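You operate a simulated robot arm through the tools that you are given. There is no shell and no other tool. Be economical: measure what you need, move in short steps, check, and stop when the job is done.

You are at the controls of a simulated two-armed robot. One attempt, no reset.

TASK
Fetch the hand probe and set it on the top of the dressing bench. Open the blue bench drawer, put the black shoe marked new from the inside of the blue bench drawer on the top of the tool trolley, then shut the drawer. Take the white fine stone on the shelf of the marking bench and put it away on the narrow bench. Take the white shoe marked lap on the clear end of the marking bench and put it away on the top of the calibration bench. Do these in any order. Set down upright: hand probe, white fine stone.
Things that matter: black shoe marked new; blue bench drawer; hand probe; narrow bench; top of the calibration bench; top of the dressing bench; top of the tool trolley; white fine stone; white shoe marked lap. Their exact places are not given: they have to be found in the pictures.

The check looks at the end state, three seconds after you hand in, the way a careful person would. Anything else that was tipped, shoved, dropped, spilled or broken makes it a failure.

THE ROBOT
Two 7-joint arms with two-finger parallel grippers on one trunk, on a base that drives. Base frame: it is fixed to the floor where the robot stands at the start and does not move with it; the origin is under the middle of the robot, x ahead of it, y to its left, z up. Readings come in m, rad, newtons and seconds.
The left shoulder is at the start at [0.02, 0.138, 1.338], the right one opposite. Places, roughly: black shoe marked new [0.5, -0.5, 0.75]; blue bench drawer [0.4, -0.5, 0.8]; hand probe (4x5x5 cm) [0.5, -0.2, 0.9]; narrow bench (65x23 cm) [-4.96, 4.14, 0.86]; top of the calibration bench [0.5, -0.1, 0.9]; top of the dressing bench [0.5, 3, 0.9]; top of the tool trolley [-0.2, -1, 0.8]; white fine stone [-4.25, -0.75, 0.5]; white shoe marked lap [-4.25, -0.75, 1]. Payload 1.57 kg a hand.
The tool frame of a hand sits at the grasp point between the pads (the TCP): z along the fingers, y along the line on which they close. The tips reach 0.03 m beyond it. Largest opening 0.08 m; finger width 0.017, thickness 0.012; the body of the gripper, 0.04 by 0.082 m, starts 0.08 m behind the TCP.
Orientation is that of the tool frame in the base frame, as [roll, pitch, yaw] about the fixed x, y, z axes, in that order (R = Rz(yaw) Ry(pitch) Rx(roll)). With the fingers straight down and closing along the base's y, the tool's x points along the base's -x, its y along +y and its z along -z.

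THE INTERFACE
- The arms move only by the tool apply_moves. It takes "left_rows", "right_rows" or both (then of equal length, played together; a hand with none holds still); each is one flat list of numbers, 6 for each row, row after row: the shift along the tool's x, y, z in m, then the turn, a rotation vector about the tool's x, y, z in rad. In form: [x, y, z, wx, wy, wz, x, y, z, wx, wy, wz, ...]. A call has 1 to 12 rows; each row shifts and turns the commanded pose from where the row before left it, along the tool's axes as they then stand. "left_claw" and "right_claw" are, for a hand that has rows, the finger opening in m, from 0 to 0.08, set as the call begins (left out, the last holds). A row lasts 0.2 s, in which the tool goes at most 0.05 m and 0.15 rad; a call with a longer step from one row to the next is refused whole, and so is a gripper value outside its range. Where a pose cannot be reached the arm comes as near as it can. A force on the tool above 40 N (or 10 N above the force at the start of the call, whichever is more), or a blocked arm, ends the call early, and 0.2 s more pass. The fingers move at their own pace (about 0.045 m/s each) and stop on an object; they squeeze with about 39 N. The grip force told is the motor's: it shows also when the fingers shut on nothing. Time passes only in rows, and 0.2 s behind the last, so rows that do not move let the fingers close. The reply holds the time, the measured pose of the TCP, the force on the tool along the base axes, the opening and the grip force, in the units named above and with some noise, with the torque about the TCP (base axes, N m) and any sound that the robot's microphone picked up.
- Cameras (640 x 400 px; columns grow to the right, rows downward): "scene" is now at [0.1667, -0.0615, 1.2683]; the picture's right is [-0.67, -0.74, 0.00], its down [-0.06, 0.05, -1.00] and it looks along [0.74, -0.67, -0.07] (base axes); focal length 214 px, centre (320, 200). "left" rides on the left gripper at [0.072, 0.007, -0.122] in its tool frame; the picture's right is [-0.09, 1.00, 0.00], its down [-0.84, -0.08, -0.54] and it looks along [-0.54, -0.05, 0.84] (tool axes); focal length 238 px, centre (320, 200). "right" rides on the right gripper at [0.072, -0.007, -0.122] in its tool frame; the picture's right is [0.09, 1.00, 0.00], its down [-0.84, 0.08, -0.54] and it looks along [-0.54, 0.05, 0.84] (tool axes); focal length 238 px, centre (320, 200).
- snapshot(camera): a new picture of that camera. The clock stands still meanwhile.
- raise_lower(by): slides the trunk up (or, below 0, down) by that many m; the arms and the scene camera ride with it, the base frame stays. It gives what a move gives, with no picture.
- base_move(legs): drives the robot by 1 to 6 legs, each [ahead, left, turn to the left] in m, m and rad, along the robot's own axes; the way and the turn of a leg run together, so that a leg with both is an arc; at most 1.5 m and 3.142 rad a leg. The arms and the cameras ride along, it lands a little off, and it stops where it bumps. It gives what a move gives.
- aim_head(pan, tilt): turns the head with the scene camera to pan (to the left, within 1.047 rad either way) and tilt (down, from -0.506 to 1.204), counted from straight ahead of the robot. It gives what a move gives.
- point_at(camera, pixels): for up to 12 pixels [column, row] of the newest picture of that camera ("zoom" is the newest enlarged one), the place [x, y, z] in the base frame of the surface seen there, good to about 0.003 m. The clock stands still meanwhile.
- enlarge(camera, box): a new picture of the part [left, top, right, bottom] of that camera's present view, enlarged. The clock stands still meanwhile.
- sign_off(): hands the job in; it is judged then, once.

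Keep the steps short. Do not move on a guess: measure, check each grasp and each placing, and mend mistakes. In all there are 110 turns and 92 pictures (those below and enlarged ones count). Leave the grippers open and the arms clear of the work at the hand-in unless told otherwise, and finish with a single line.

The tools are called after "Call:" as a command line: name --argument value ..., lists and objects as JSON in quotes. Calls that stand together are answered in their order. apply_moves: Moves the arms, as the interface text tells. Its arguments: {"type":"object","properties":{"left_rows":{"type":"array"},"left_claw":{"type":"number"},"right_rows":{"type":"array"},"right_claw":{"type":"number"}},"required":[]} The other tools are called the same way: raise_lower (by) slides the trunk up or down; base_move (legs) drives the base; aim_head (pan, tilt) turns the head that bears the scene camera; snapshot (camera) takes a picture; point_at (camera, pixels) gives the place of the surface under pixels of a picture; enlarge (camera, box) takes an enlarged picture of a part of a camera's view; sign_off () hands the job in.

At the start:

```text
clock: 0.0
left_position: [0.2245, -0.0421, 1.2592]
left_tool_rot: [3.112, -0.348, -3.133]
left_wrist_force: [33.9, 37.6, 22.2]
left_wrist_torque: [1.63, -0.65, -2.05]
left_width: 0.0801
left_grip_force: 0.1
right_position: [0.1601, -0.2862, 1.1803]
right_tool_rot: [-3.11, -0.3, -3.113]
right_wrist_force: [0.1, 0.8, -0.2]
right_wrist_torque: [-0.03, 0.01, 0.03]
right_width: 0.0803
right_grip_force: 0.1
trunk travel left (down, up): [-0.713, 0.527]
robot x, y, heading: [0.0014, 0.0008, 0.001]
head pan, tilt: [-0.663, 0.04]
```

scene: 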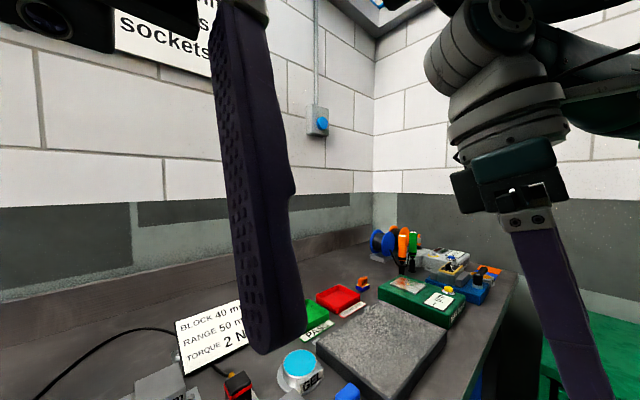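
right: 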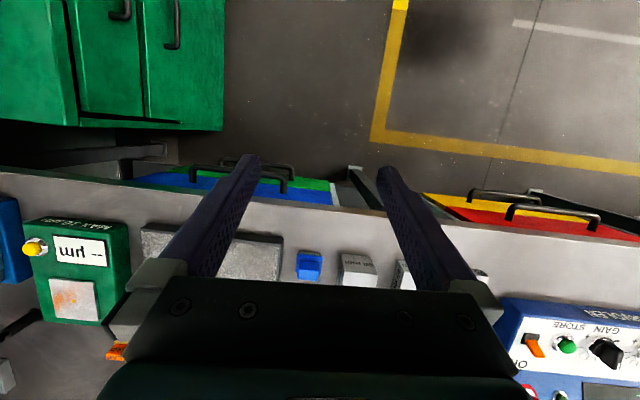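
left: 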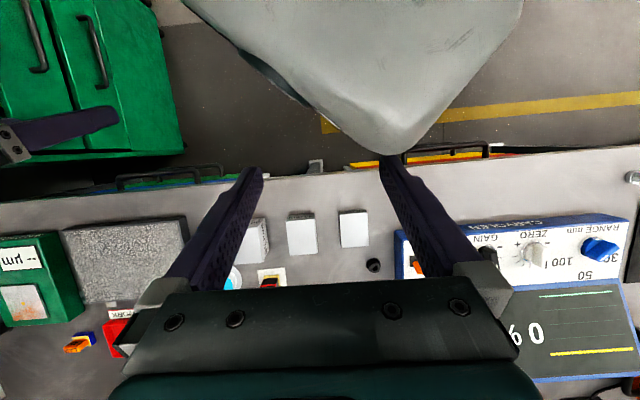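

The left wrist reads about 50 N, so it is probably pressing on the robot's own body. I'll move the left hand a little forward and left, away from the head, and re-read the force.

Call:
apply_moves --left_rows '[-0.01, 0.03, 0, 0, 0, 0, -0.01, 0.04, 0, 0, 0, 0, 0, 0.04, 0, 0, 0, 0, 0, 0.04, 0, 0, 0, 0]'

Call:
aim_head --pan -0.3 --tilt 0.7

Call:
snapshot --camera "scene"

```text
clock: 1.2
left_position: [0.2302, 0.1058, 1.2339]
left_tool_rot: [3.09, -0.447, 3.136]
left_wrist_force: [0.6, -0.5, 0.6]
left_wrist_torque: [0.0, 0.0, -0.01]
left_width: 0.0799
left_grip_force: 0.0
right_position: [0.1588, -0.2867, 1.1798]
right_tool_rot: [-3.109, -0.303, -3.11]
right_wrist_force: [-0.1, 0.7, 0.9]
right_wrist_torque: [0.0, 0.0, 0.02]
right_width: 0.0801
right_grip_force: 0.1
trunk travel left (down, up): [-0.713, 0.527]
robot x, y, heading: [0.0016, 0.0016, -0.002]
head pan, tilt: [-0.663, 0.04]
stopped in row 4 (left hand): the arm was blocked; the commanded pose is now the measured one
```

```text
clock: 2.2
left_position: [0.2293, 0.1034, 1.2326]
left_tool_rot: [3.09, -0.445, 3.134]
left_wrist_force: [-0.2, 0.4, 0.4]
left_wrist_torque: [0.0, 0.0, 0.02]
left_width: 0.0799
left_grip_force: 0.0
right_position: [0.1583, -0.2872, 1.1804]
right_tool_rot: [-3.11, -0.305, -3.112]
right_wrist_force: [0.3, 0.2, -0.8]
right_wrist_torque: [-0.02, -0.02, 0.03]
right_width: 0.0801
right_grip_force: 0.2
trunk travel left (down, up): [-0.713, 0.527]
robot x, y, heading: [0.0014, -0.0009, 0.0]
head pan, tilt: [-0.3, 0.7]
```

```text
88 pictures are left
```

scene: 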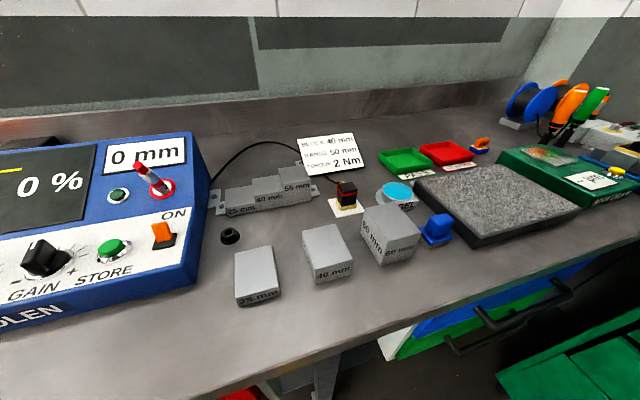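

The left hand is free now. I'll enlarge the middle of the bench to find the hand probe (candidates: black/red item at (347,195), blue one at (437,230)).

Call:
enlarge --camera "scene" --box '[200, 120, 480, 310]'

Call:
point_at --camera "scene" --pixels '[[347, 190], [437, 225], [437, 240], [380, 220], [255, 265], [330, 245], [230, 237], [450, 345], [540, 300], [430, 330], [500, 200], [620, 340]]'

```text
2.11 times, centred on (340, 215) of scene
```

zoom: 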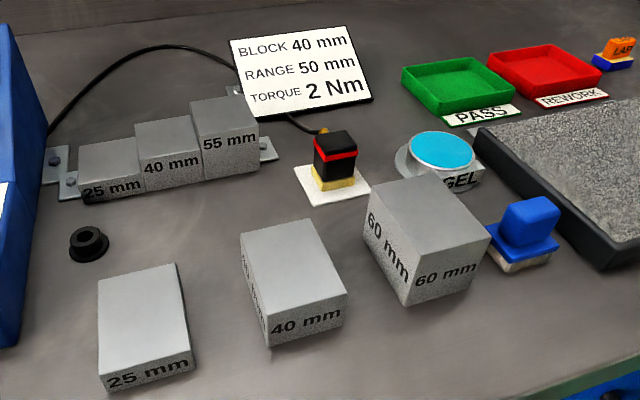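

```text
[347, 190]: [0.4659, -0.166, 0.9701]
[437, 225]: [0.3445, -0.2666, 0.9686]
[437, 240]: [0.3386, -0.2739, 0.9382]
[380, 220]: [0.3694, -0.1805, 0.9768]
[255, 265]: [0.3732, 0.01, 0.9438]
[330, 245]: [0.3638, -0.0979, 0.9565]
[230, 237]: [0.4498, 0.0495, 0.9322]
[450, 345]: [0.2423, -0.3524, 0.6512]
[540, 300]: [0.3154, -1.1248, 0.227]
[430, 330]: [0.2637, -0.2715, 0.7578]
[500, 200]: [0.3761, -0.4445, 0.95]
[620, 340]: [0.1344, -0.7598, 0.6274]
```

The hand probe should be the black item with red stripe at zoom (335,160); it appears to have a cable. I'll look closer at it and its cable.

Call:
enlarge --camera "scene" --box '[300, 150, 400, 215]'

Call:
snapshot --camera "left"

```text
6.15 times, centred on (350, 182) of scene
```

zoom: 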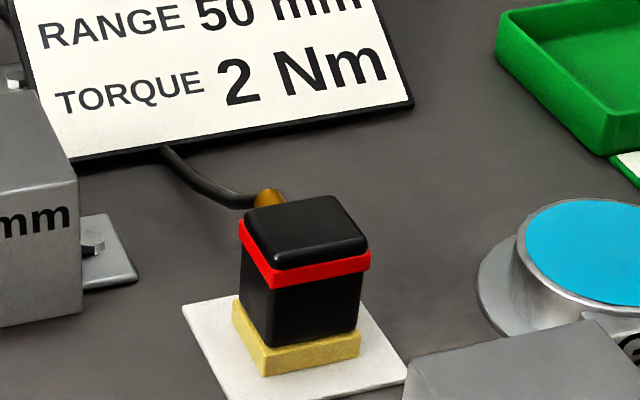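

```text
85 pictures are left
```

left: 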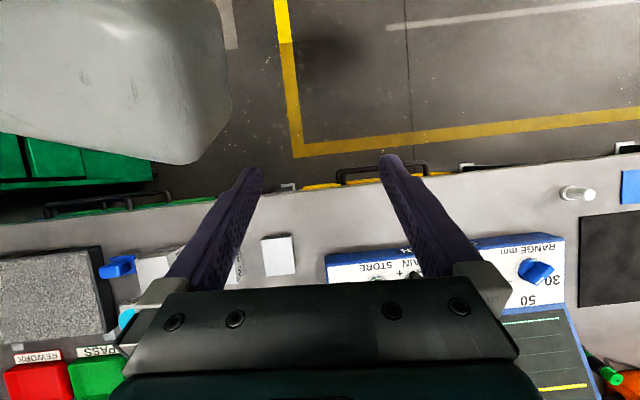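

The black probe with red band is at about (0.47,-0.17). Next I look at the bench front and drawer to the right, and at the robot's clearance.

Call:
aim_head --pan -0.6 --tilt 1.15

Call:
snapshot --camera "scene"

Call:
point_at --camera "scene" --pixels '[[320, 300], [320, 200], [200, 200], [400, 200], [250, 250], [150, 250], [450, 250], [320, 380]]'

```text
clock: 3.1
left_position: [0.2295, 0.1037, 1.2332]
left_tool_rot: [3.089, -0.446, 3.134]
left_wrist_force: [-0.7, -0.3, 0.4]
left_wrist_torque: [-0.01, 0.01, 0.02]
left_width: 0.08
left_grip_force: 0.1
right_position: [0.1594, -0.2868, 1.1799]
right_tool_rot: [-3.109, -0.306, -3.113]
right_wrist_force: [0.2, -0.1, 0.6]
right_wrist_torque: [0.03, 0.0, 0.04]
right_width: 0.0798
right_grip_force: 0.0
trunk travel left (down, up): [-0.713, 0.527]
robot x, y, heading: [-0.0, 0.0005, 0.004]
head pan, tilt: [-0.6, 1.15]
```

```text
84 pictures are left
```

scene: 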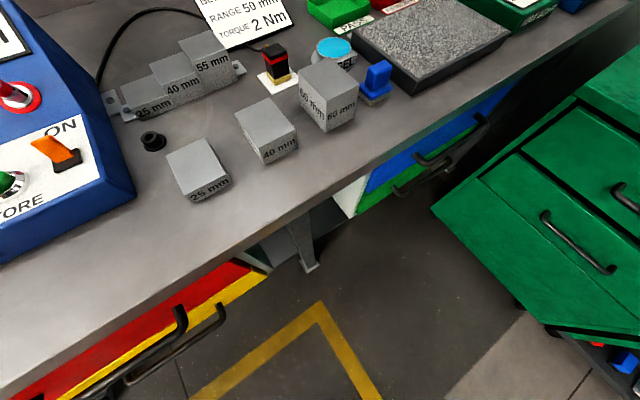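

```text
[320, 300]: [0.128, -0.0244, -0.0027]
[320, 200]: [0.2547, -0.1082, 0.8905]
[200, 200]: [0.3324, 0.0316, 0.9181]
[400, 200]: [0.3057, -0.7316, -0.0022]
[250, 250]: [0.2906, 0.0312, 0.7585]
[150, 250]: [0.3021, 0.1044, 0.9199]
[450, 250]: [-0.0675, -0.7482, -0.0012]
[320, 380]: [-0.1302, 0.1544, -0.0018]
```

Two drawer stacks are visible under the bench: red/yellow at left, blue (upper)/green (lower) at right. The green cabinet at right is probably the tool trolley. I'll look at it and the drawer handles more directly.

Call:
aim_head --pan -1.04 --tilt 0.75

Call:
snapshot --camera "scene"

Call:
point_at --camera "scene" --pixels '[[300, 300], [250, 300], [350, 250], [400, 200], [450, 150], [500, 200], [550, 250], [450, 250], [400, 300], [220, 250], [150, 280], [300, 250]]'

```text
clock: 4.0
left_position: [0.2296, 0.1039, 1.2327]
left_tool_rot: [3.089, -0.444, 3.135]
left_wrist_force: [0.9, 0.2, 0.4]
left_wrist_torque: [-0.01, 0.01, -0.03]
left_width: 0.0801
left_grip_force: 0.0
right_position: [0.1589, -0.2858, 1.1809]
right_tool_rot: [-3.11, -0.304, -3.112]
right_wrist_force: [0.6, 0.0, -0.1]
right_wrist_torque: [0.02, 0.0, -0.01]
right_width: 0.0805
right_grip_force: 0.0
trunk travel left (down, up): [-0.713, 0.527]
robot x, y, heading: [-0.0024, -0.0018, -0.001]
head pan, tilt: [-1.04, 0.75]
```

```text
83 pictures are left
```

scene: 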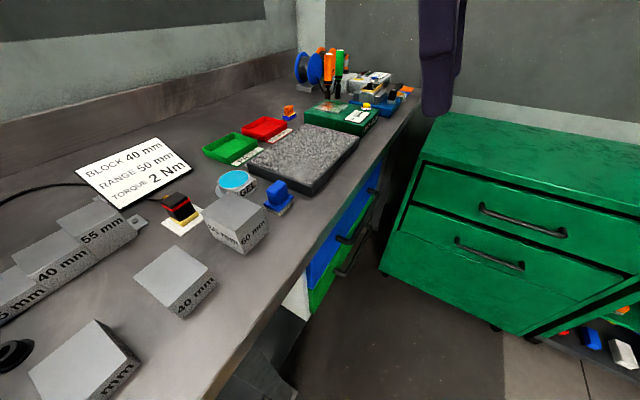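

```text
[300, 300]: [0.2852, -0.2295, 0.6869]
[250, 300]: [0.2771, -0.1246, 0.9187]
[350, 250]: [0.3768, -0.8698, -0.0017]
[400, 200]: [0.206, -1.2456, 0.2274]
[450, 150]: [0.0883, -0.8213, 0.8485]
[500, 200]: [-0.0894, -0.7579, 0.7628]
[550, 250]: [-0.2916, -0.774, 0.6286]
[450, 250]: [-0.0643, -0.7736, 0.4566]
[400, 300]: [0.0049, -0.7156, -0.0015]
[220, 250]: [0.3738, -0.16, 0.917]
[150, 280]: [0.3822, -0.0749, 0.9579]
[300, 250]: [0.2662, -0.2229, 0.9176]
```

Trolley top is at z≈0.85, its front face at y≈-0.775. I'll zoom on the blue drawer and handles (px 340,240).

Call:
enlarge --camera "scene" --box '[280, 170, 400, 320]'

Call:
point_at --camera "scene" --pixels '[[318, 265], [345, 241], [358, 233], [371, 219], [372, 192], [345, 272], [352, 258], [362, 208], [312, 295], [371, 201]]'

```text
2.67 times, centred on (340, 245) of scene
```

zoom: 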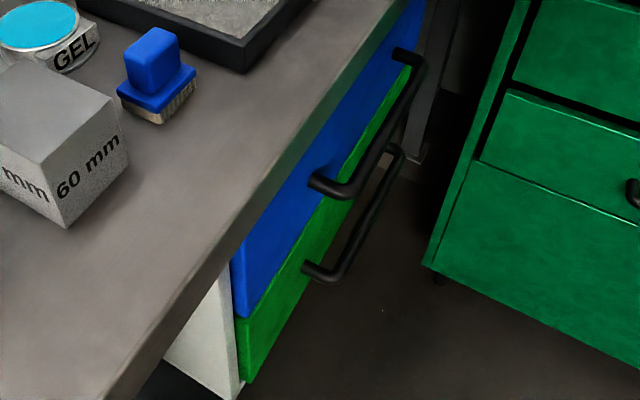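

```text
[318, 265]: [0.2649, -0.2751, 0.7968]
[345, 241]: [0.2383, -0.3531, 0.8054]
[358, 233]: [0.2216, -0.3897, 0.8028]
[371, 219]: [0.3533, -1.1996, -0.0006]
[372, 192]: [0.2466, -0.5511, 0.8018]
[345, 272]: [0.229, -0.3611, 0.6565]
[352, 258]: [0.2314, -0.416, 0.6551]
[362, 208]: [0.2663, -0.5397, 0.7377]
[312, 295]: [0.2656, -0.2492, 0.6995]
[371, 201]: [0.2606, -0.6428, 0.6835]
```

The blue drawer handle is a bar at x≈0.22, z≈0.80, y −0.35…−0.55, with the drawer face at x≈0.265. Plan: hook it from above with tilted fingers and pull by driving back. First I stand back and right, and lower the trunk.

Call:
base_move --legs '[[-0.12, -0.27, 0]]'

Call:
raise_lower --by -0.2

```text
clock: 6.1
left_position: [0.1102, -0.1663, 1.2336]
left_tool_rot: [3.089, -0.448, 3.141]
left_wrist_force: [-0.9, 0.1, 0.0]
left_wrist_torque: [-0.01, -0.01, 0.07]
left_width: 0.0801
left_grip_force: 0.0
right_position: [0.0418, -0.5582, 1.1798]
right_tool_rot: [-3.111, -0.303, -3.107]
right_wrist_force: [-0.2, 0.5, 0.7]
right_wrist_torque: [-0.03, -0.02, -0.01]
right_width: 0.0797
right_grip_force: 0.0
trunk travel left (down, up): [-0.713, 0.527]
robot x, y, heading: [-0.119, -0.2742, 0.007]
head pan, tilt: [-1.04, 0.75]
```

```text
clock: 8.2
left_position: [0.11, -0.1675, 1.0341]
left_tool_rot: [3.09, -0.447, -3.139]
left_wrist_force: [-0.2, -0.2, 0.4]
left_wrist_torque: [-0.03, 0.01, 0.01]
left_width: 0.0802
left_grip_force: 0.1
right_position: [0.0414, -0.5582, 0.9802]
right_tool_rot: [-3.109, -0.303, -3.109]
right_wrist_force: [-0.6, 0.5, 0.3]
right_wrist_torque: [0.0, 0.02, 0.0]
right_width: 0.08
right_grip_force: 0.2
trunk travel left (down, up): [-0.513, 0.727]
robot x, y, heading: [-0.1187, -0.2706, 0.005]
head pan, tilt: [-1.04, 0.75]
```

Now pitch the right tool so its fingers slant forward (about 0.8 rad) while shifting 0.1 m left toward the handle centre.

Call:
apply_moves --right_rows '[0, 0.017, 0, 0, -0.137, 0, 0, 0.017, 0, 0, -0.137, 0, 0, 0.017, 0, 0, -0.137, 0, 0, 0.017, 0, 0, -0.137, 0, 0, 0.017, 0, 0, -0.137, 0, 0, 0.017, 0, 0, -0.137, 0]' --right_claw 0.05

Call:
snapshot --camera "right"

```text
clock: 9.2
left_position: [0.1101, -0.1677, 1.0343]
left_tool_rot: [3.09, -0.448, 3.14]
left_wrist_force: [-0.6, -0.6, 0.8]
left_wrist_torque: [0.02, -0.01, -0.01]
left_width: 0.0799
left_grip_force: 0.1
right_position: [0.0807, -0.5229, 0.9704]
right_tool_rot: [-3.084, -0.036, -3.076]
right_wrist_force: [-0.4, -0.2, 0.2]
right_wrist_torque: [0.04, 0.02, 0.03]
right_width: 0.0501
right_grip_force: 0.1
right hand out of reach, approached as far as the arm can: row 1, 2, 3, 4
trunk travel left (down, up): [-0.513, 0.727]
robot x, y, heading: [-0.118, -0.2712, 0.003]
head pan, tilt: [-1.04, 0.75]
stopped in row 4 (right hand): the arm was blocked; the commanded pose is now the measured one
```

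```text
81 pictures are left
```

right: 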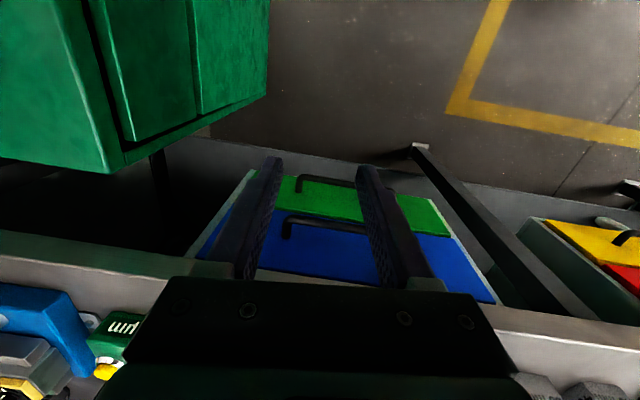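

The arm is too folded at this trunk height. Raise the trunk by 0.2 again and do the pitch with a lower hand.

Call:
raise_lower --by 0.2

Call:
apply_moves --right_rows '[0, 0.0, 0.04, 0, 0, 0, 0, 0, 0.04, 0, 0, 0, 0, 0, 0.04, 0, 0, 0, 0, 0, 0.04, 0, 0, 0, 0, 0.015, 0.0, 0, -0.13, 0, 0, 0.015, 0.0, 0, -0.13, 0, 0, 0.015, 0.0, 0, -0.13, 0]'

```text
clock: 11.3
left_position: [0.1102, -0.1657, 1.2339]
left_tool_rot: [3.09, -0.445, 3.139]
left_wrist_force: [-0.4, -0.5, 0.3]
left_wrist_torque: [0.0, -0.01, 0.03]
left_width: 0.08
left_grip_force: 0.0
right_position: [0.0814, -0.5229, 1.1704]
right_tool_rot: [-3.086, -0.033, -3.078]
right_wrist_force: [-0.1, 0.0, 0.2]
right_wrist_torque: [0.01, 0.01, 0.02]
right_width: 0.0498
right_grip_force: 0.1
trunk travel left (down, up): [-0.713, 0.527]
robot x, y, heading: [-0.1163, -0.274, 0.009]
head pan, tilt: [-1.04, 0.75]
```

```text
clock: 12.9
left_position: [0.1108, -0.1662, 1.2342]
left_tool_rot: [3.089, -0.448, 3.141]
left_wrist_force: [0.6, -0.1, -0.3]
left_wrist_torque: [-0.01, 0.07, 0.0]
left_width: 0.0801
left_grip_force: 0.0
right_position: [0.0961, -0.4909, 0.9911]
right_tool_rot: [-3.084, 0.36, -3.056]
right_wrist_force: [0.6, 0.4, 0.4]
right_wrist_torque: [0.01, -0.01, 0.0]
right_width: 0.0502
right_grip_force: 0.2
right hand out of reach, approached as far as the arm can: row 1, 6, 7
trunk travel left (down, up): [-0.713, 0.527]
robot x, y, heading: [-0.1195, -0.2693, 0.002]
head pan, tilt: [-1.04, 0.75]
```

Good. Now move lower and forward towards a spot just in front of and above the handle, still clear of the bar.

Call:
apply_moves --right_rows '[-0.0133, 0.008, 0.032, 0, -0.05, 0, -0.0133, 0.008, 0.032, 0, -0.05, 0, -0.0133, 0.008, 0.03, 0, -0.05, 0, -0.0133, 0.008, 0.025, 0, 0, 0]'

Call:
snapshot --camera "right"

```text
clock: 13.9
left_position: [0.1099, -0.1665, 1.233]
left_tool_rot: [3.089, -0.446, 3.141]
left_wrist_force: [0.0, 0.2, -0.6]
left_wrist_torque: [0.02, 0.0, 0.0]
left_width: 0.0801
left_grip_force: 0.1
right_position: [0.1917, -0.4572, 0.9024]
right_tool_rot: [-3.077, 0.506, -3.043]
right_wrist_force: [-0.5, 0.5, -0.2]
right_wrist_torque: [0.01, -0.03, 0.02]
right_width: 0.0502
right_grip_force: 0.1
trunk travel left (down, up): [-0.713, 0.527]
robot x, y, heading: [-0.1205, -0.2706, 0.007]
head pan, tilt: [-1.04, 0.75]
```

```text
80 pictures are left
```

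right: 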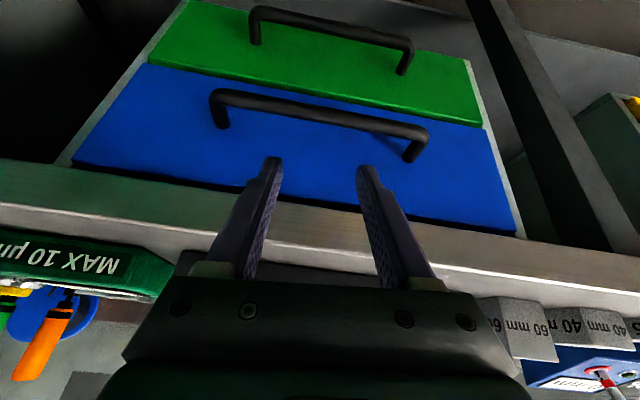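

Clear view of the blue drawer and its bar. I'll measure the bar, face and bench edge.

Call:
point_at --camera "right" --pixels '[[320, 112], [320, 106], [250, 97], [400, 128], [320, 150], [320, 180], [300, 190], [320, 222], [320, 208], [110, 165], [510, 220]]'

```text
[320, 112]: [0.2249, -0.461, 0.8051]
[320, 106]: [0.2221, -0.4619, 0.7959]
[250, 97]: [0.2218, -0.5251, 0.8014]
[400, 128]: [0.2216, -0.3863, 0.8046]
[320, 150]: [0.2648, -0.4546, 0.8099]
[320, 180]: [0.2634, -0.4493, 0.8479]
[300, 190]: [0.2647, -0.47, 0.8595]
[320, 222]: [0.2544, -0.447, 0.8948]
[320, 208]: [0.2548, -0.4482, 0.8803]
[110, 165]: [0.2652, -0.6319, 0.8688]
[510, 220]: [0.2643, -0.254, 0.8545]
```

Bar centre ≈(0.227, 0.80), gap to face 0.233–0.264. I reduce the tilt to ~0.3 rad and move above the gap.

Call:
apply_moves --right_rows '[0, 0, 0, 0, 0.1, 0, 0, 0, 0, 0, 0.1, 0, -0.018, 0, 0.0277, 0, 0, 0, -0.018, 0, 0.0277, 0, 0, 0]'

Call:
snapshot --camera "right"

```text
clock: 14.9
left_position: [0.1108, -0.1677, 1.234]
left_tool_rot: [3.088, -0.447, -3.141]
left_wrist_force: [-0.3, 0.3, 0.0]
left_wrist_torque: [0.01, 0.03, 0.03]
left_width: 0.0798
left_grip_force: 0.1
right_position: [0.2429, -0.4567, 0.8618]
right_tool_rot: [-3.082, 0.307, -3.058]
right_wrist_force: [-0.7, -0.4, 0.5]
right_wrist_torque: [0.02, -0.01, -0.02]
right_width: 0.05
right_grip_force: 0.1
trunk travel left (down, up): [-0.713, 0.527]
robot x, y, heading: [-0.1172, -0.2724, 0.002]
head pan, tilt: [-1.04, 0.75]
```

```text
79 pictures are left
```

right: 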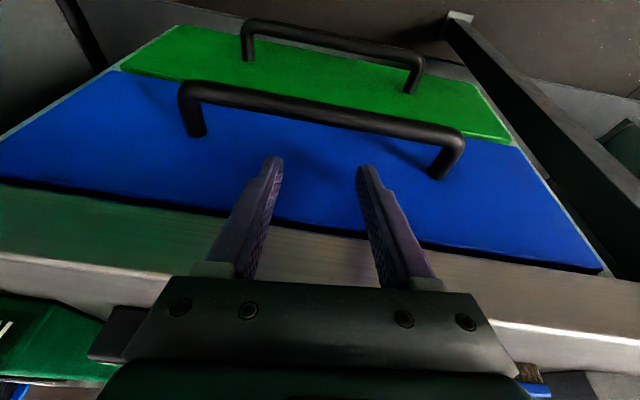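

Exactly in place. Now straight down 0.047 m so the fingers drop behind the bar.

Call:
apply_moves --right_rows '[0.0047, 0, 0.015, 0, 0, 0, 0.0047, 0, 0.015, 0, 0, 0, 0.0047, 0, 0.015, 0, 0, 0]'

Call:
snapshot --camera "right"

```text
clock: 15.6
left_position: [0.1085, -0.1675, 1.2332]
left_tool_rot: [3.092, -0.448, 3.138]
left_wrist_force: [0.0, 0.6, 0.7]
left_wrist_torque: [0.01, -0.02, 0.01]
left_width: 0.0803
left_grip_force: 0.1
right_position: [0.2428, -0.4576, 0.8327]
right_tool_rot: [-3.087, 0.314, -3.058]
right_wrist_force: [-16.7, -4.2, 19.5]
right_wrist_torque: [0.71, -1.71, 0.34]
right_width: 0.0498
right_grip_force: 0.0
trunk travel left (down, up): [-0.713, 0.527]
robot x, y, heading: [-0.1197, -0.275, 0.005]
head pan, tilt: [-1.04, 0.75]
stopped in row 3 (right hand): the force on the tool passed its limit at 62 N (the readings are from after the stop); the commanded pose is now the measured one
```

```text
78 pictures are left
```

right: 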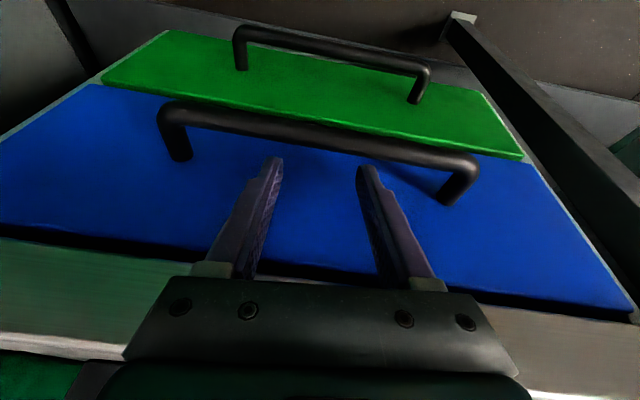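

The torque says the hand body touched the bench's top edge. Back off a bit, tilt to 0.5 rad, and re-enter along the slanted direction.

Call:
apply_moves --right_rows '[0.0147, 0, -0.0258, 0, 0, 0, 0, 0, 0, 0, -0.095, 0, 0, 0, 0, 0, -0.095, 0]'

```text
clock: 16.4
left_position: [0.1113, -0.1661, 1.2329]
left_tool_rot: [3.087, -0.447, 3.14]
left_wrist_force: [-0.4, 0.2, 1.3]
left_wrist_torque: [0.02, -0.01, 0.02]
left_width: 0.0802
left_grip_force: 0.1
right_position: [0.2218, -0.4568, 0.8513]
right_tool_rot: [-3.082, 0.506, -3.045]
right_wrist_force: [0.4, -0.5, 0.2]
right_wrist_torque: [0.02, 0.02, -0.01]
right_width: 0.0501
right_grip_force: 0.0
trunk travel left (down, up): [-0.713, 0.527]
robot x, y, heading: [-0.121, -0.2744, 0.003]
head pan, tilt: [-1.04, 0.75]
```

Call:
apply_moves --right_rows '[0.0012, 0, 0.0145, 0, 0, 0, 0.0012, 0, 0.0145, 0, 0, 0, 0.0012, 0, 0.0145, 0, 0, 0]'

Call:
snapshot --camera "right"

```text
clock: 17.2
left_position: [0.1095, -0.1676, 1.2344]
left_tool_rot: [3.089, -0.448, 3.138]
left_wrist_force: [0.9, -0.7, 0.5]
left_wrist_torque: [-0.02, 0.02, 0.0]
left_width: 0.0801
left_grip_force: 0.1
right_position: [0.2403, -0.4565, 0.8164]
right_tool_rot: [-3.095, 0.511, -3.062]
right_wrist_force: [-13.3, -0.5, 22.3]
right_wrist_torque: [0.06, 0.18, -1.0]
right_width: 0.0488
right_grip_force: 0.0
trunk travel left (down, up): [-0.713, 0.527]
robot x, y, heading: [-0.1213, -0.2736, 0.0]
head pan, tilt: [-1.04, 0.75]
stopped in row 3 (right hand): the force on the tool passed its limit at 52 N (the readings are from after the stop); the commanded pose is now the measured one
```

```text
77 pictures are left
```

right: 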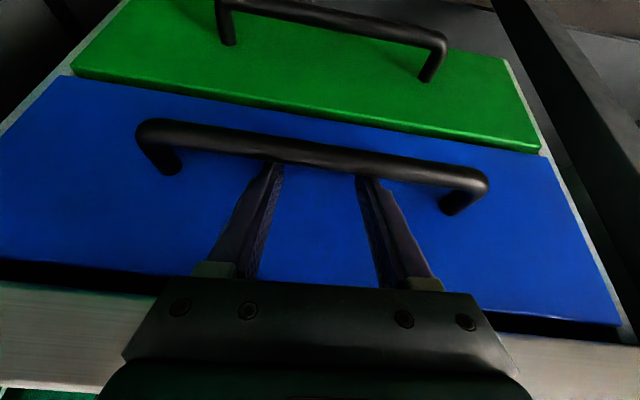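

The tips are now behind the bar (touching the face lightly). Drive back 0.08 m and see if the drawer follows.

Call:
base_move --legs '[[-0.08, 0, 0]]'

Call:
snapshot --camera "right"

```text
clock: 18.3
left_position: [0.0297, -0.1676, 1.2337]
left_tool_rot: [3.089, -0.446, 3.139]
left_wrist_force: [0.1, -0.3, 0.1]
left_wrist_torque: [0.01, -0.02, -0.03]
left_width: 0.0799
left_grip_force: 0.1
right_position: [0.1626, -0.4568, 0.8171]
right_tool_rot: [-3.093, 0.516, -3.058]
right_wrist_force: [-2.0, -1.8, 14.2]
right_wrist_torque: [0.19, 0.04, -0.49]
right_width: 0.0486
right_grip_force: 0.0
trunk travel left (down, up): [-0.713, 0.527]
robot x, y, heading: [-0.2004, -0.2704, -0.002]
head pan, tilt: [-1.04, 0.75]
```

```text
76 pictures are left
```

right: 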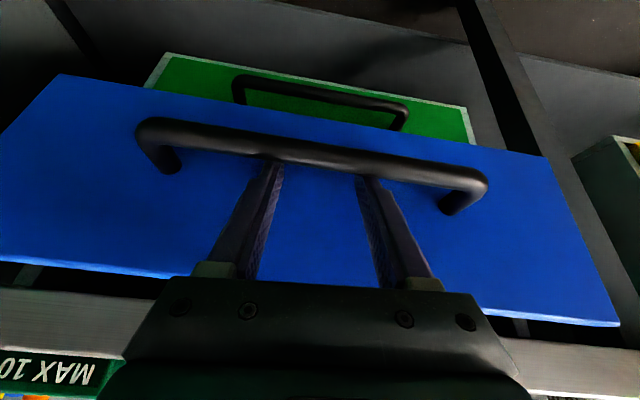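

The drawer follows. Continue back another 0.22 m.

Call:
base_move --legs '[[-0.11, 0, 0], [-0.11, 0, 0]]'

Call:
aim_head --pan -0.45 --tilt 0.8

Call:
snapshot --camera "scene"

```text
clock: 20.3
left_position: [-0.1781, -0.167, 1.2331]
left_tool_rot: [3.089, -0.445, 3.14]
left_wrist_force: [-0.4, 0.0, 0.3]
left_wrist_torque: [0.03, 0.0, 0.03]
left_width: 0.08
left_grip_force: 0.0
right_position: [-0.0272, -0.4541, 0.829]
right_tool_rot: [-3.102, 0.565, -3.06]
right_wrist_force: [5.1, -1.0, 4.1]
right_wrist_torque: [0.09, -0.11, -0.11]
right_width: 0.0487
right_grip_force: 0.0
trunk travel left (down, up): [-0.713, 0.527]
robot x, y, heading: [-0.4078, -0.2759, 0.006]
head pan, tilt: [-1.04, 0.75]
stopped in leg 2: the force on the tool passed its limit at 51 N (the readings are from after the stop); the commanded pose is now the measured one
```

```text
clock: 21.3
left_position: [-0.1771, -0.1676, 1.234]
left_tool_rot: [3.09, -0.443, 3.138]
left_wrist_force: [-0.1, 1.1, 0.6]
left_wrist_torque: [0.04, 0.0, 0.03]
left_width: 0.08
left_grip_force: 0.1
right_position: [-0.0276, -0.454, 0.8277]
right_tool_rot: [-3.101, 0.566, -3.06]
right_wrist_force: [8.4, -0.7, 11.1]
right_wrist_torque: [0.26, -0.23, -0.23]
right_width: 0.0484
right_grip_force: 0.2
trunk travel left (down, up): [-0.713, 0.527]
robot x, y, heading: [-0.4073, -0.2734, 0.009]
head pan, tilt: [-0.45, 0.799]
```

```text
75 pictures are left
```

scene: 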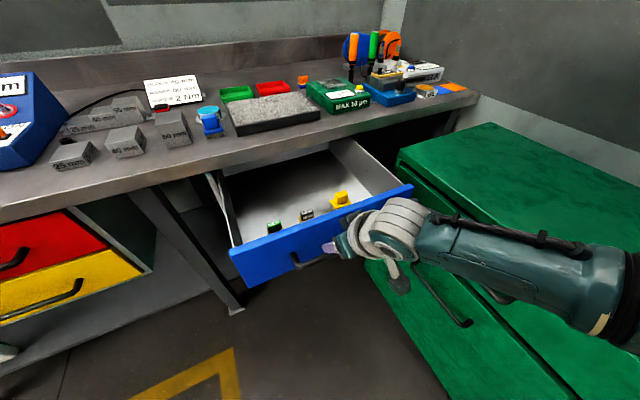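

The drawer is fully open (end stop reached), with three small items inside near the front. Withdraw the fingers along their axis, then look with the hand camera.

Call:
apply_moves --right_rows '[-0.003, 0, -0.01, 0, 0, 0, 0, 0, -0.04, 0, 0, 0, 0, 0, -0.04, 0, 0, 0, 0, 0, -0.04, 0, 0, 0]'

Call:
enlarge --camera "scene" --box '[200, 130, 430, 290]'

```text
clock: 22.3
left_position: [-0.1786, -0.1673, 1.2329]
left_tool_rot: [3.09, -0.447, 3.138]
left_wrist_force: [-0.4, 0.5, -0.3]
left_wrist_torque: [0.01, -0.03, 0.01]
left_width: 0.0801
left_grip_force: 0.0
right_position: [-0.0998, -0.4532, 0.9372]
right_tool_rot: [-3.1, 0.555, -3.06]
right_wrist_force: [0.0, 0.8, 0.1]
right_wrist_torque: [-0.01, 0.01, 0.01]
right_width: 0.05
right_grip_force: 0.0
trunk travel left (down, up): [-0.713, 0.527]
robot x, y, heading: [-0.4076, -0.2724, -0.001]
head pan, tilt: [-0.45, 0.799]
```

```text
2.50 times, centred on (315, 210) of scene
```

zoom: 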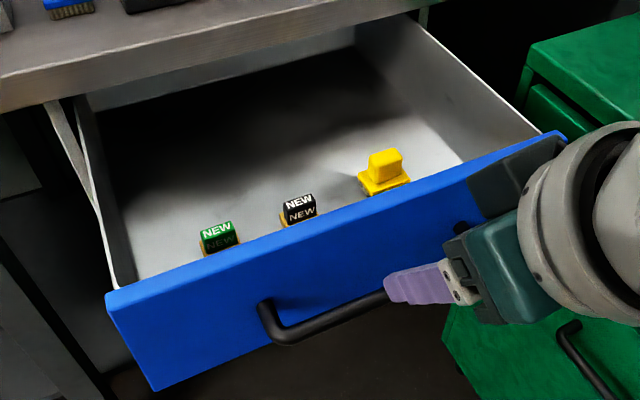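

The black NEW shoe is at zoom (300,207), between the green one and a yellow brush. Measure positions.

Call:
point_at --camera "zoom" --pixels '[[299, 200], [300, 213], [286, 200], [313, 197], [298, 222], [217, 230], [385, 165], [330, 180], [300, 235], [120, 295], [550, 140], [330, 270]]'

```text
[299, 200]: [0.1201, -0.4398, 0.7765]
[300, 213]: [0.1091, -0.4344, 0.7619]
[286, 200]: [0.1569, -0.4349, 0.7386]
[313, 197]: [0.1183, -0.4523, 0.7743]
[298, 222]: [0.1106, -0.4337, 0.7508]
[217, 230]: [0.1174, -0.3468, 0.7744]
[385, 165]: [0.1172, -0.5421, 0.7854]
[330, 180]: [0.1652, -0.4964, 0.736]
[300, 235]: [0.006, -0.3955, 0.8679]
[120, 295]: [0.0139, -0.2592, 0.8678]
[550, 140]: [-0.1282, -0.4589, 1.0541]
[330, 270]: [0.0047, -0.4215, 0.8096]
```

Shoe top centre ≈(0.12,-0.44,0.777), drawer floor 0.738, front panel top 0.868. I raise the hand a bit, drive ahead 0.2 m, then turn the tool vertical.

Call:
apply_moves --right_rows '[-0.02, 0, -0.035, 0, 0.1, 0, -0.01, 0, -0.02, 0, 0.1, 0]'

Call:
base_move --legs '[[0.2, 0, 0]]'

Call:
apply_moves --right_rows '[0, 0, 0, 0, 0.12, 0, 0, 0, 0, 0, 0.12, 0, 0, 0, 0, 0, 0.1, 0]' --right_claw 0.06

Call:
snapshot --camera "right"

```text
clock: 22.9
left_position: [-0.1789, -0.1669, 1.2337]
left_tool_rot: [3.09, -0.446, -3.141]
left_wrist_force: [-0.5, 0.6, -0.1]
left_wrist_torque: [0.02, -0.02, 0.01]
left_width: 0.0799
left_grip_force: 0.0
right_position: [-0.099, -0.4525, 1.002]
right_tool_rot: [-3.105, 0.359, -3.069]
right_wrist_force: [0.4, -0.2, -0.2]
right_wrist_torque: [-0.03, 0.04, 0.0]
right_width: 0.05
right_grip_force: 0.2
trunk travel left (down, up): [-0.713, 0.527]
robot x, y, heading: [-0.4056, -0.2744, 0.009]
head pan, tilt: [-0.45, 0.799]
```

```text
clock: 24.5
left_position: [0.0203, -0.1666, 1.234]
left_tool_rot: [3.089, -0.449, 3.14]
left_wrist_force: [0.0, 0.0, 0.9]
left_wrist_torque: [0.02, -0.02, -0.01]
left_width: 0.0799
left_grip_force: 0.1
right_position: [0.0997, -0.4521, 1.0015]
right_tool_rot: [-3.105, 0.358, -3.068]
right_wrist_force: [-0.2, -1.3, -0.1]
right_wrist_torque: [0.0, -0.01, -0.01]
right_width: 0.05
right_grip_force: 0.2
trunk travel left (down, up): [-0.713, 0.527]
robot x, y, heading: [-0.2099, -0.2751, 0.002]
head pan, tilt: [-0.45, 0.799]
```

```text
clock: 25.3
left_position: [0.02, -0.1667, 1.2328]
left_tool_rot: [3.09, -0.448, 3.141]
left_wrist_force: [0.7, 0.6, 0.9]
left_wrist_torque: [-0.02, 0.02, -0.04]
left_width: 0.08
left_grip_force: 0.0
right_position: [0.1, -0.4519, 0.9996]
right_tool_rot: [-3.107, 0.016, -3.082]
right_wrist_force: [-0.3, 0.9, 0.1]
right_wrist_torque: [0.0, -0.04, -0.02]
right_width: 0.06
right_grip_force: 0.1
trunk travel left (down, up): [-0.713, 0.527]
robot x, y, heading: [-0.2095, -0.2736, 0.002]
head pan, tilt: [-0.45, 0.799]
```

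```text
73 pictures are left
```

right: 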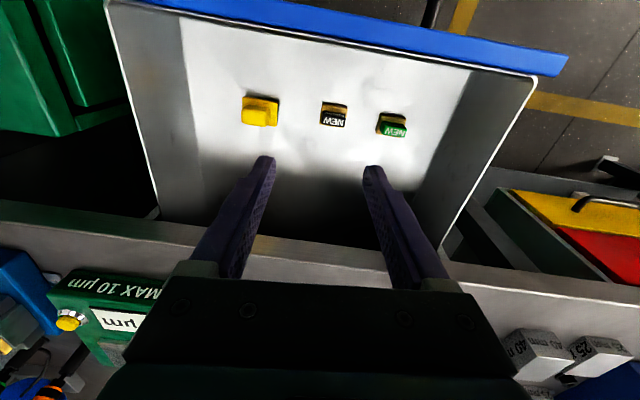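

Black NEW shoe at (334,115). Measure it.

Call:
enlarge --camera "right" --box '[280, 80, 420, 160]'

Call:
point_at --camera "right" --pixels '[[334, 107], [334, 121], [323, 113], [345, 114], [334, 126], [334, 135]]'

```text
4.57 times, centred on (350, 120) of right
```

zoom: 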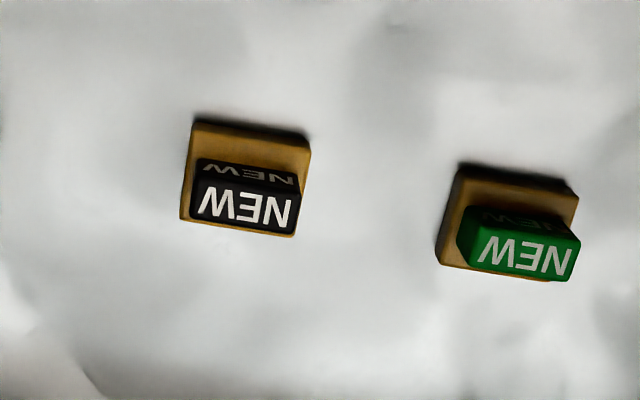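

```text
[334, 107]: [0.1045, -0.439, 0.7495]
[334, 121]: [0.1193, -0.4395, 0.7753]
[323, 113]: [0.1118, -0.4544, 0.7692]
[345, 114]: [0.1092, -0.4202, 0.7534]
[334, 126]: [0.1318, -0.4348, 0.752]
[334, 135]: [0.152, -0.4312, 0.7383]
```

Its wooden base is at centre ≈(0.117,-0.439), base top 0.752. Centre the hand and lower most of the way, then check.

Call:
apply_moves --right_rows '[-0.0147, 0.02, 0.03, 0, 0, 0, 0, 0, 0.04, 0, 0, 0, 0, 0, 0.04, 0, 0, 0, 0, 0, 0.04, 0, 0, 0]' --right_claw 0.07

Call:
snapshot --camera "right"

```text
clock: 26.3
left_position: [0.0205, -0.1656, 1.2333]
left_tool_rot: [3.091, -0.448, 3.139]
left_wrist_force: [0.0, 1.3, 0.3]
left_wrist_torque: [0.02, 0.03, -0.01]
left_width: 0.0801
left_grip_force: 0.1
right_position: [0.1181, -0.4354, 0.8517]
right_tool_rot: [-3.105, 0.019, -3.082]
right_wrist_force: [0.1, -0.8, 0.7]
right_wrist_torque: [-0.01, 0.02, 0.03]
right_width: 0.0698
right_grip_force: 0.0
trunk travel left (down, up): [-0.713, 0.527]
robot x, y, heading: [-0.2075, -0.2729, 0.004]
head pan, tilt: [-0.45, 0.799]
```

```text
71 pictures are left
```

right: 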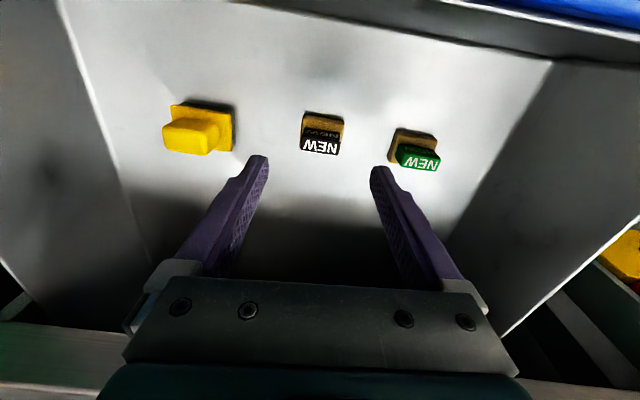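

Well centred. Narrow the opening a bit (green shoe nearby), lower 0.077 m, then close.

Call:
apply_moves --right_rows '[0, 0, 0.03, 0, 0, 0, 0, 0, 0.03, 0, 0, 0, 0, 0, 0.017, 0, 0, 0]' --right_claw 0.06

Call:
apply_moves --right_rows '[0, 0, 0, 0, 0, 0, 0, 0, 0, 0, 0, 0, 0, 0, 0, 0, 0, 0, 0, 0, 0, 0, 0, 0]' --right_claw 0.01

Call:
snapshot --camera "right"

```text
clock: 27.1
left_position: [0.0186, -0.1661, 1.2329]
left_tool_rot: [3.089, -0.447, 3.139]
left_wrist_force: [-0.4, 0.4, -0.9]
left_wrist_torque: [-0.01, 0.02, 0.01]
left_width: 0.0801
left_grip_force: 0.0
right_position: [0.1146, -0.4397, 0.7805]
right_tool_rot: [-3.107, 0.018, -3.079]
right_wrist_force: [-0.5, 0.5, -0.8]
right_wrist_torque: [0.0, -0.01, -0.01]
right_width: 0.0597
right_grip_force: 0.0
right hand out of reach, approached as far as the arm can: row 3
trunk travel left (down, up): [-0.713, 0.527]
robot x, y, heading: [-0.2075, -0.272, 0.008]
head pan, tilt: [-0.45, 0.799]
```

```text
clock: 28.1
left_position: [0.0206, -0.167, 1.2338]
left_tool_rot: [3.087, -0.447, 3.14]
left_wrist_force: [-0.1, -0.5, -0.7]
left_wrist_torque: [0.01, 0.03, 0.01]
left_width: 0.0801
left_grip_force: 0.0
right_position: [0.1137, -0.44, 0.7782]
right_tool_rot: [-3.107, 0.018, -3.081]
right_wrist_force: [0.0, 1.8, 1.3]
right_wrist_torque: [0.03, 0.01, -0.01]
right_width: 0.0387
right_grip_force: 38.9
trunk travel left (down, up): [-0.713, 0.527]
robot x, y, heading: [-0.2097, -0.2719, 0.004]
head pan, tilt: [-0.45, 0.799]
```

```text
70 pictures are left
```

right: 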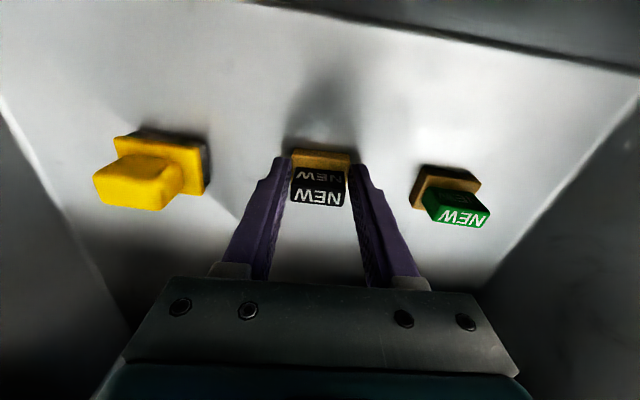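

Gripped at 0.0387 m. Lift 0.2 m straight up and verify.

Call:
apply_moves --right_rows '[0, 0, -0.03, 0, 0, 0, 0, 0, -0.045, 0, 0, 0, 0, 0, -0.045, 0, 0, 0, 0, 0, -0.045, 0, 0, 0, 0, 0, -0.045, 0, 0, 0]'

Call:
snapshot --camera "right"

```text
clock: 29.3
left_position: [0.0209, -0.1668, 1.2337]
left_tool_rot: [3.089, -0.446, 3.138]
left_wrist_force: [0.4, -0.4, -0.2]
left_wrist_torque: [0.01, 0.02, 0.0]
left_width: 0.0799
left_grip_force: 0.0
right_position: [0.1107, -0.4317, 0.9884]
right_tool_rot: [-3.108, 0.016, -3.081]
right_wrist_force: [0.2, 0.5, -1.1]
right_wrist_torque: [-0.02, 0.0, 0.03]
right_width: 0.0387
right_grip_force: 38.9
trunk travel left (down, up): [-0.713, 0.527]
robot x, y, heading: [-0.207, -0.2695, 0.005]
head pan, tilt: [-0.45, 0.799]
```

```text
69 pictures are left
```

right: 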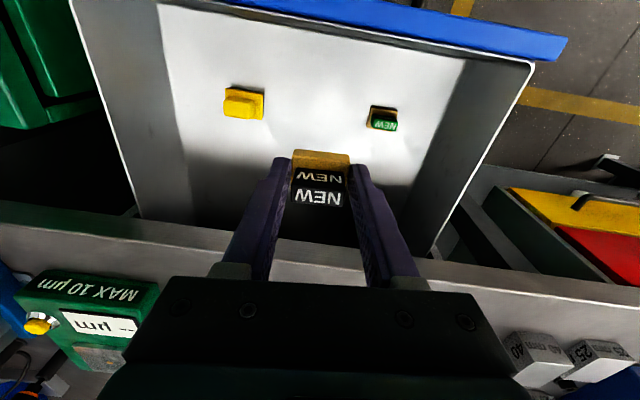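

The shoe is held. Back off a bit, then turn right to face the trolley and look at its top.

Call:
base_move --legs '[[-0.14, 0, 0], [0, 0, -1.57]]'

Call:
aim_head --pan 0 --tilt 0.75

Call:
snapshot --camera "scene"

```text
clock: 34.4
left_position: [-0.2395, -0.5015, 1.2332]
left_tool_rot: [3.088, -0.447, 1.58]
left_wrist_force: [0.0, 0.0, -0.2]
left_wrist_torque: [-0.01, -0.01, 0.01]
left_width: 0.0801
left_grip_force: 0.0
right_position: [-0.5042, -0.5941, 0.9881]
right_tool_rot: [-3.107, 0.017, 1.643]
right_wrist_force: [0.3, 0.4, -0.1]
right_wrist_torque: [-0.04, -0.01, -0.01]
right_width: 0.0387
right_grip_force: 38.7
trunk travel left (down, up): [-0.713, 0.527]
robot x, y, heading: [-0.3478, -0.2709, -1.558]
head pan, tilt: [-0.45, 0.799]
```

```text
clock: 35.3
left_position: [-0.2397, -0.5005, 1.2324]
left_tool_rot: [3.088, -0.446, 1.579]
left_wrist_force: [0.6, 0.1, -0.2]
left_wrist_torque: [0.01, -0.02, 0.01]
left_width: 0.0802
left_grip_force: 0.1
right_position: [-0.5041, -0.5948, 0.9884]
right_tool_rot: [-3.107, 0.018, 1.642]
right_wrist_force: [-0.2, 0.9, -0.8]
right_wrist_torque: [-0.01, -0.01, -0.01]
right_width: 0.0386
right_grip_force: 39.0
trunk travel left (down, up): [-0.713, 0.527]
robot x, y, heading: [-0.3502, -0.2723, -1.555]
head pan, tilt: [0.0, 0.75]
```

```text
68 pictures are left
```

scene: 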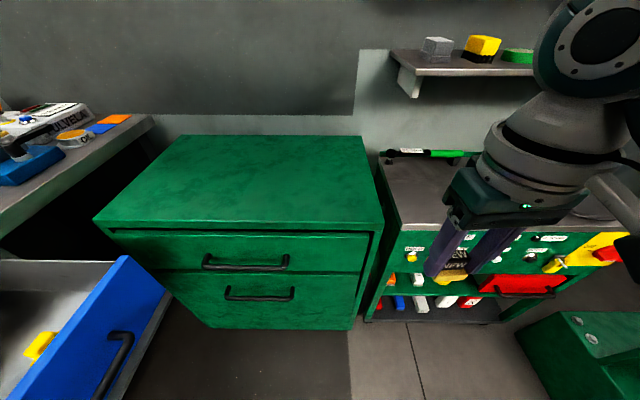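

There is a green two-drawer cabinet and, to its right, a gray-topped rack. I need to determine which is the tool trolley: measure both.

Call:
point_at --camera "scene" --pixels '[[185, 142], [362, 140], [100, 220], [380, 222], [240, 180], [390, 170], [430, 200], [400, 225], [575, 230], [410, 160]]'

Call:
enlarge --camera "scene" --box '[340, 130, 640, 340]'

```text
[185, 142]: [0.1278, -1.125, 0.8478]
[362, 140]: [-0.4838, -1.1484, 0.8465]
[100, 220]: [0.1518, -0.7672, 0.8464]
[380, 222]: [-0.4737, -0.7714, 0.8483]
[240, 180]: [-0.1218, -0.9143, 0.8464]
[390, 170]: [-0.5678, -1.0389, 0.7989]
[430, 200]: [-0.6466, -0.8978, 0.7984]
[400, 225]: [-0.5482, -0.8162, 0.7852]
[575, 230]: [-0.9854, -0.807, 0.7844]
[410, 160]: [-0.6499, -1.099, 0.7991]
```

```text
1.90 times, centred on (490, 235) of scene
```

zoom: 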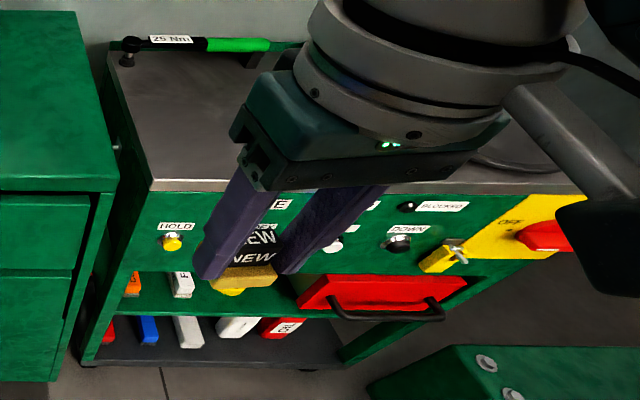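

The green cabinet (top x −0.48…0.15, y −0.77…−1.14, z 0.847) matches the trolley's rough place. Drive up 0.22 m and slightly left, then reach over its top.

Call:
base_move --legs '[[0.22, 0.05, 0]]'

Call:
apply_moves --right_rows '[-0.02, 0.02, 0, 0, 0, 0, -0.02, 0.02, 0.02, 0, 0, 0, -0.02, 0.01, 0.02, 0, 0, 0]'

Call:
snapshot --camera "scene"

```text
clock: 37.0
left_position: [-0.1835, -0.7206, 1.2333]
left_tool_rot: [3.088, -0.448, 1.584]
left_wrist_force: [-0.5, -0.3, 0.3]
left_wrist_torque: [0.0, -0.01, -0.04]
left_width: 0.08
left_grip_force: 0.2
right_position: [-0.4475, -0.8153, 0.9874]
right_tool_rot: [-3.106, 0.017, 1.646]
right_wrist_force: [0.9, 0.7, -1.0]
right_wrist_torque: [-0.01, -0.04, 0.01]
right_width: 0.0387
right_grip_force: 38.9
trunk travel left (down, up): [-0.713, 0.527]
robot x, y, heading: [-0.2901, -0.4962, -1.552]
head pan, tilt: [0.0, 0.75]
```

```text
clock: 37.8
left_position: [-0.1838, -0.7231, 1.2331]
left_tool_rot: [3.089, -0.447, 1.585]
left_wrist_force: [0.6, -1.2, 0.2]
left_wrist_torque: [-0.02, -0.02, 0.02]
left_width: 0.0799
left_grip_force: 0.2
right_position: [-0.3933, -0.8736, 0.9453]
right_tool_rot: [-3.107, 0.017, 1.646]
right_wrist_force: [-0.1, -0.3, -0.1]
right_wrist_torque: [0.01, -0.01, -0.01]
right_width: 0.0387
right_grip_force: 38.8
trunk travel left (down, up): [-0.713, 0.527]
robot x, y, heading: [-0.2932, -0.4981, -1.552]
head pan, tilt: [0.0, 0.75]
```

```text
66 pictures are left
```

scene: 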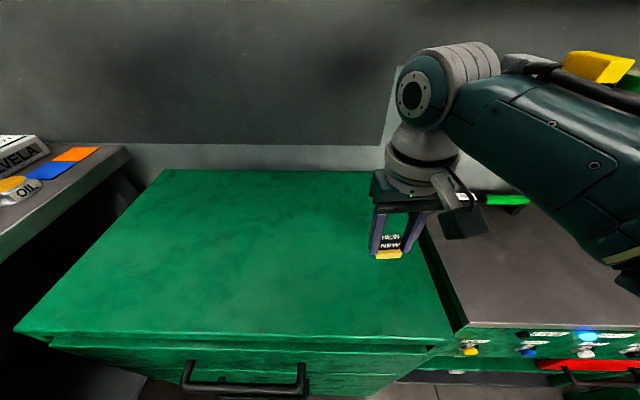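

The shoe is over the trolley top. Lower about 0.055 m until it just rests.

Call:
apply_moves --right_rows '[0, 0, 0.025, 0, 0, 0, 0, 0, 0.02, 0, 0, 0, 0, 0, 0.009, 0, 0, 0, 0, 0, 0.003, 0, 0, 0]'

```text
clock: 38.8
left_position: [-0.1844, -0.721, 1.2333]
left_tool_rot: [3.089, -0.447, 1.585]
left_wrist_force: [0.8, 0.0, -0.9]
left_wrist_torque: [0.01, 0.03, 0.04]
left_width: 0.08
left_grip_force: 0.2
right_position: [-0.397, -0.8739, 0.8903]
right_tool_rot: [-3.105, 0.018, 1.647]
right_wrist_force: [1.1, 1.1, 2.1]
right_wrist_torque: [-0.01, -0.06, 0.01]
right_width: 0.039
right_grip_force: 38.8
trunk travel left (down, up): [-0.713, 0.527]
robot x, y, heading: [-0.2938, -0.4916, -1.549]
head pan, tilt: [0.0, 0.75]
```

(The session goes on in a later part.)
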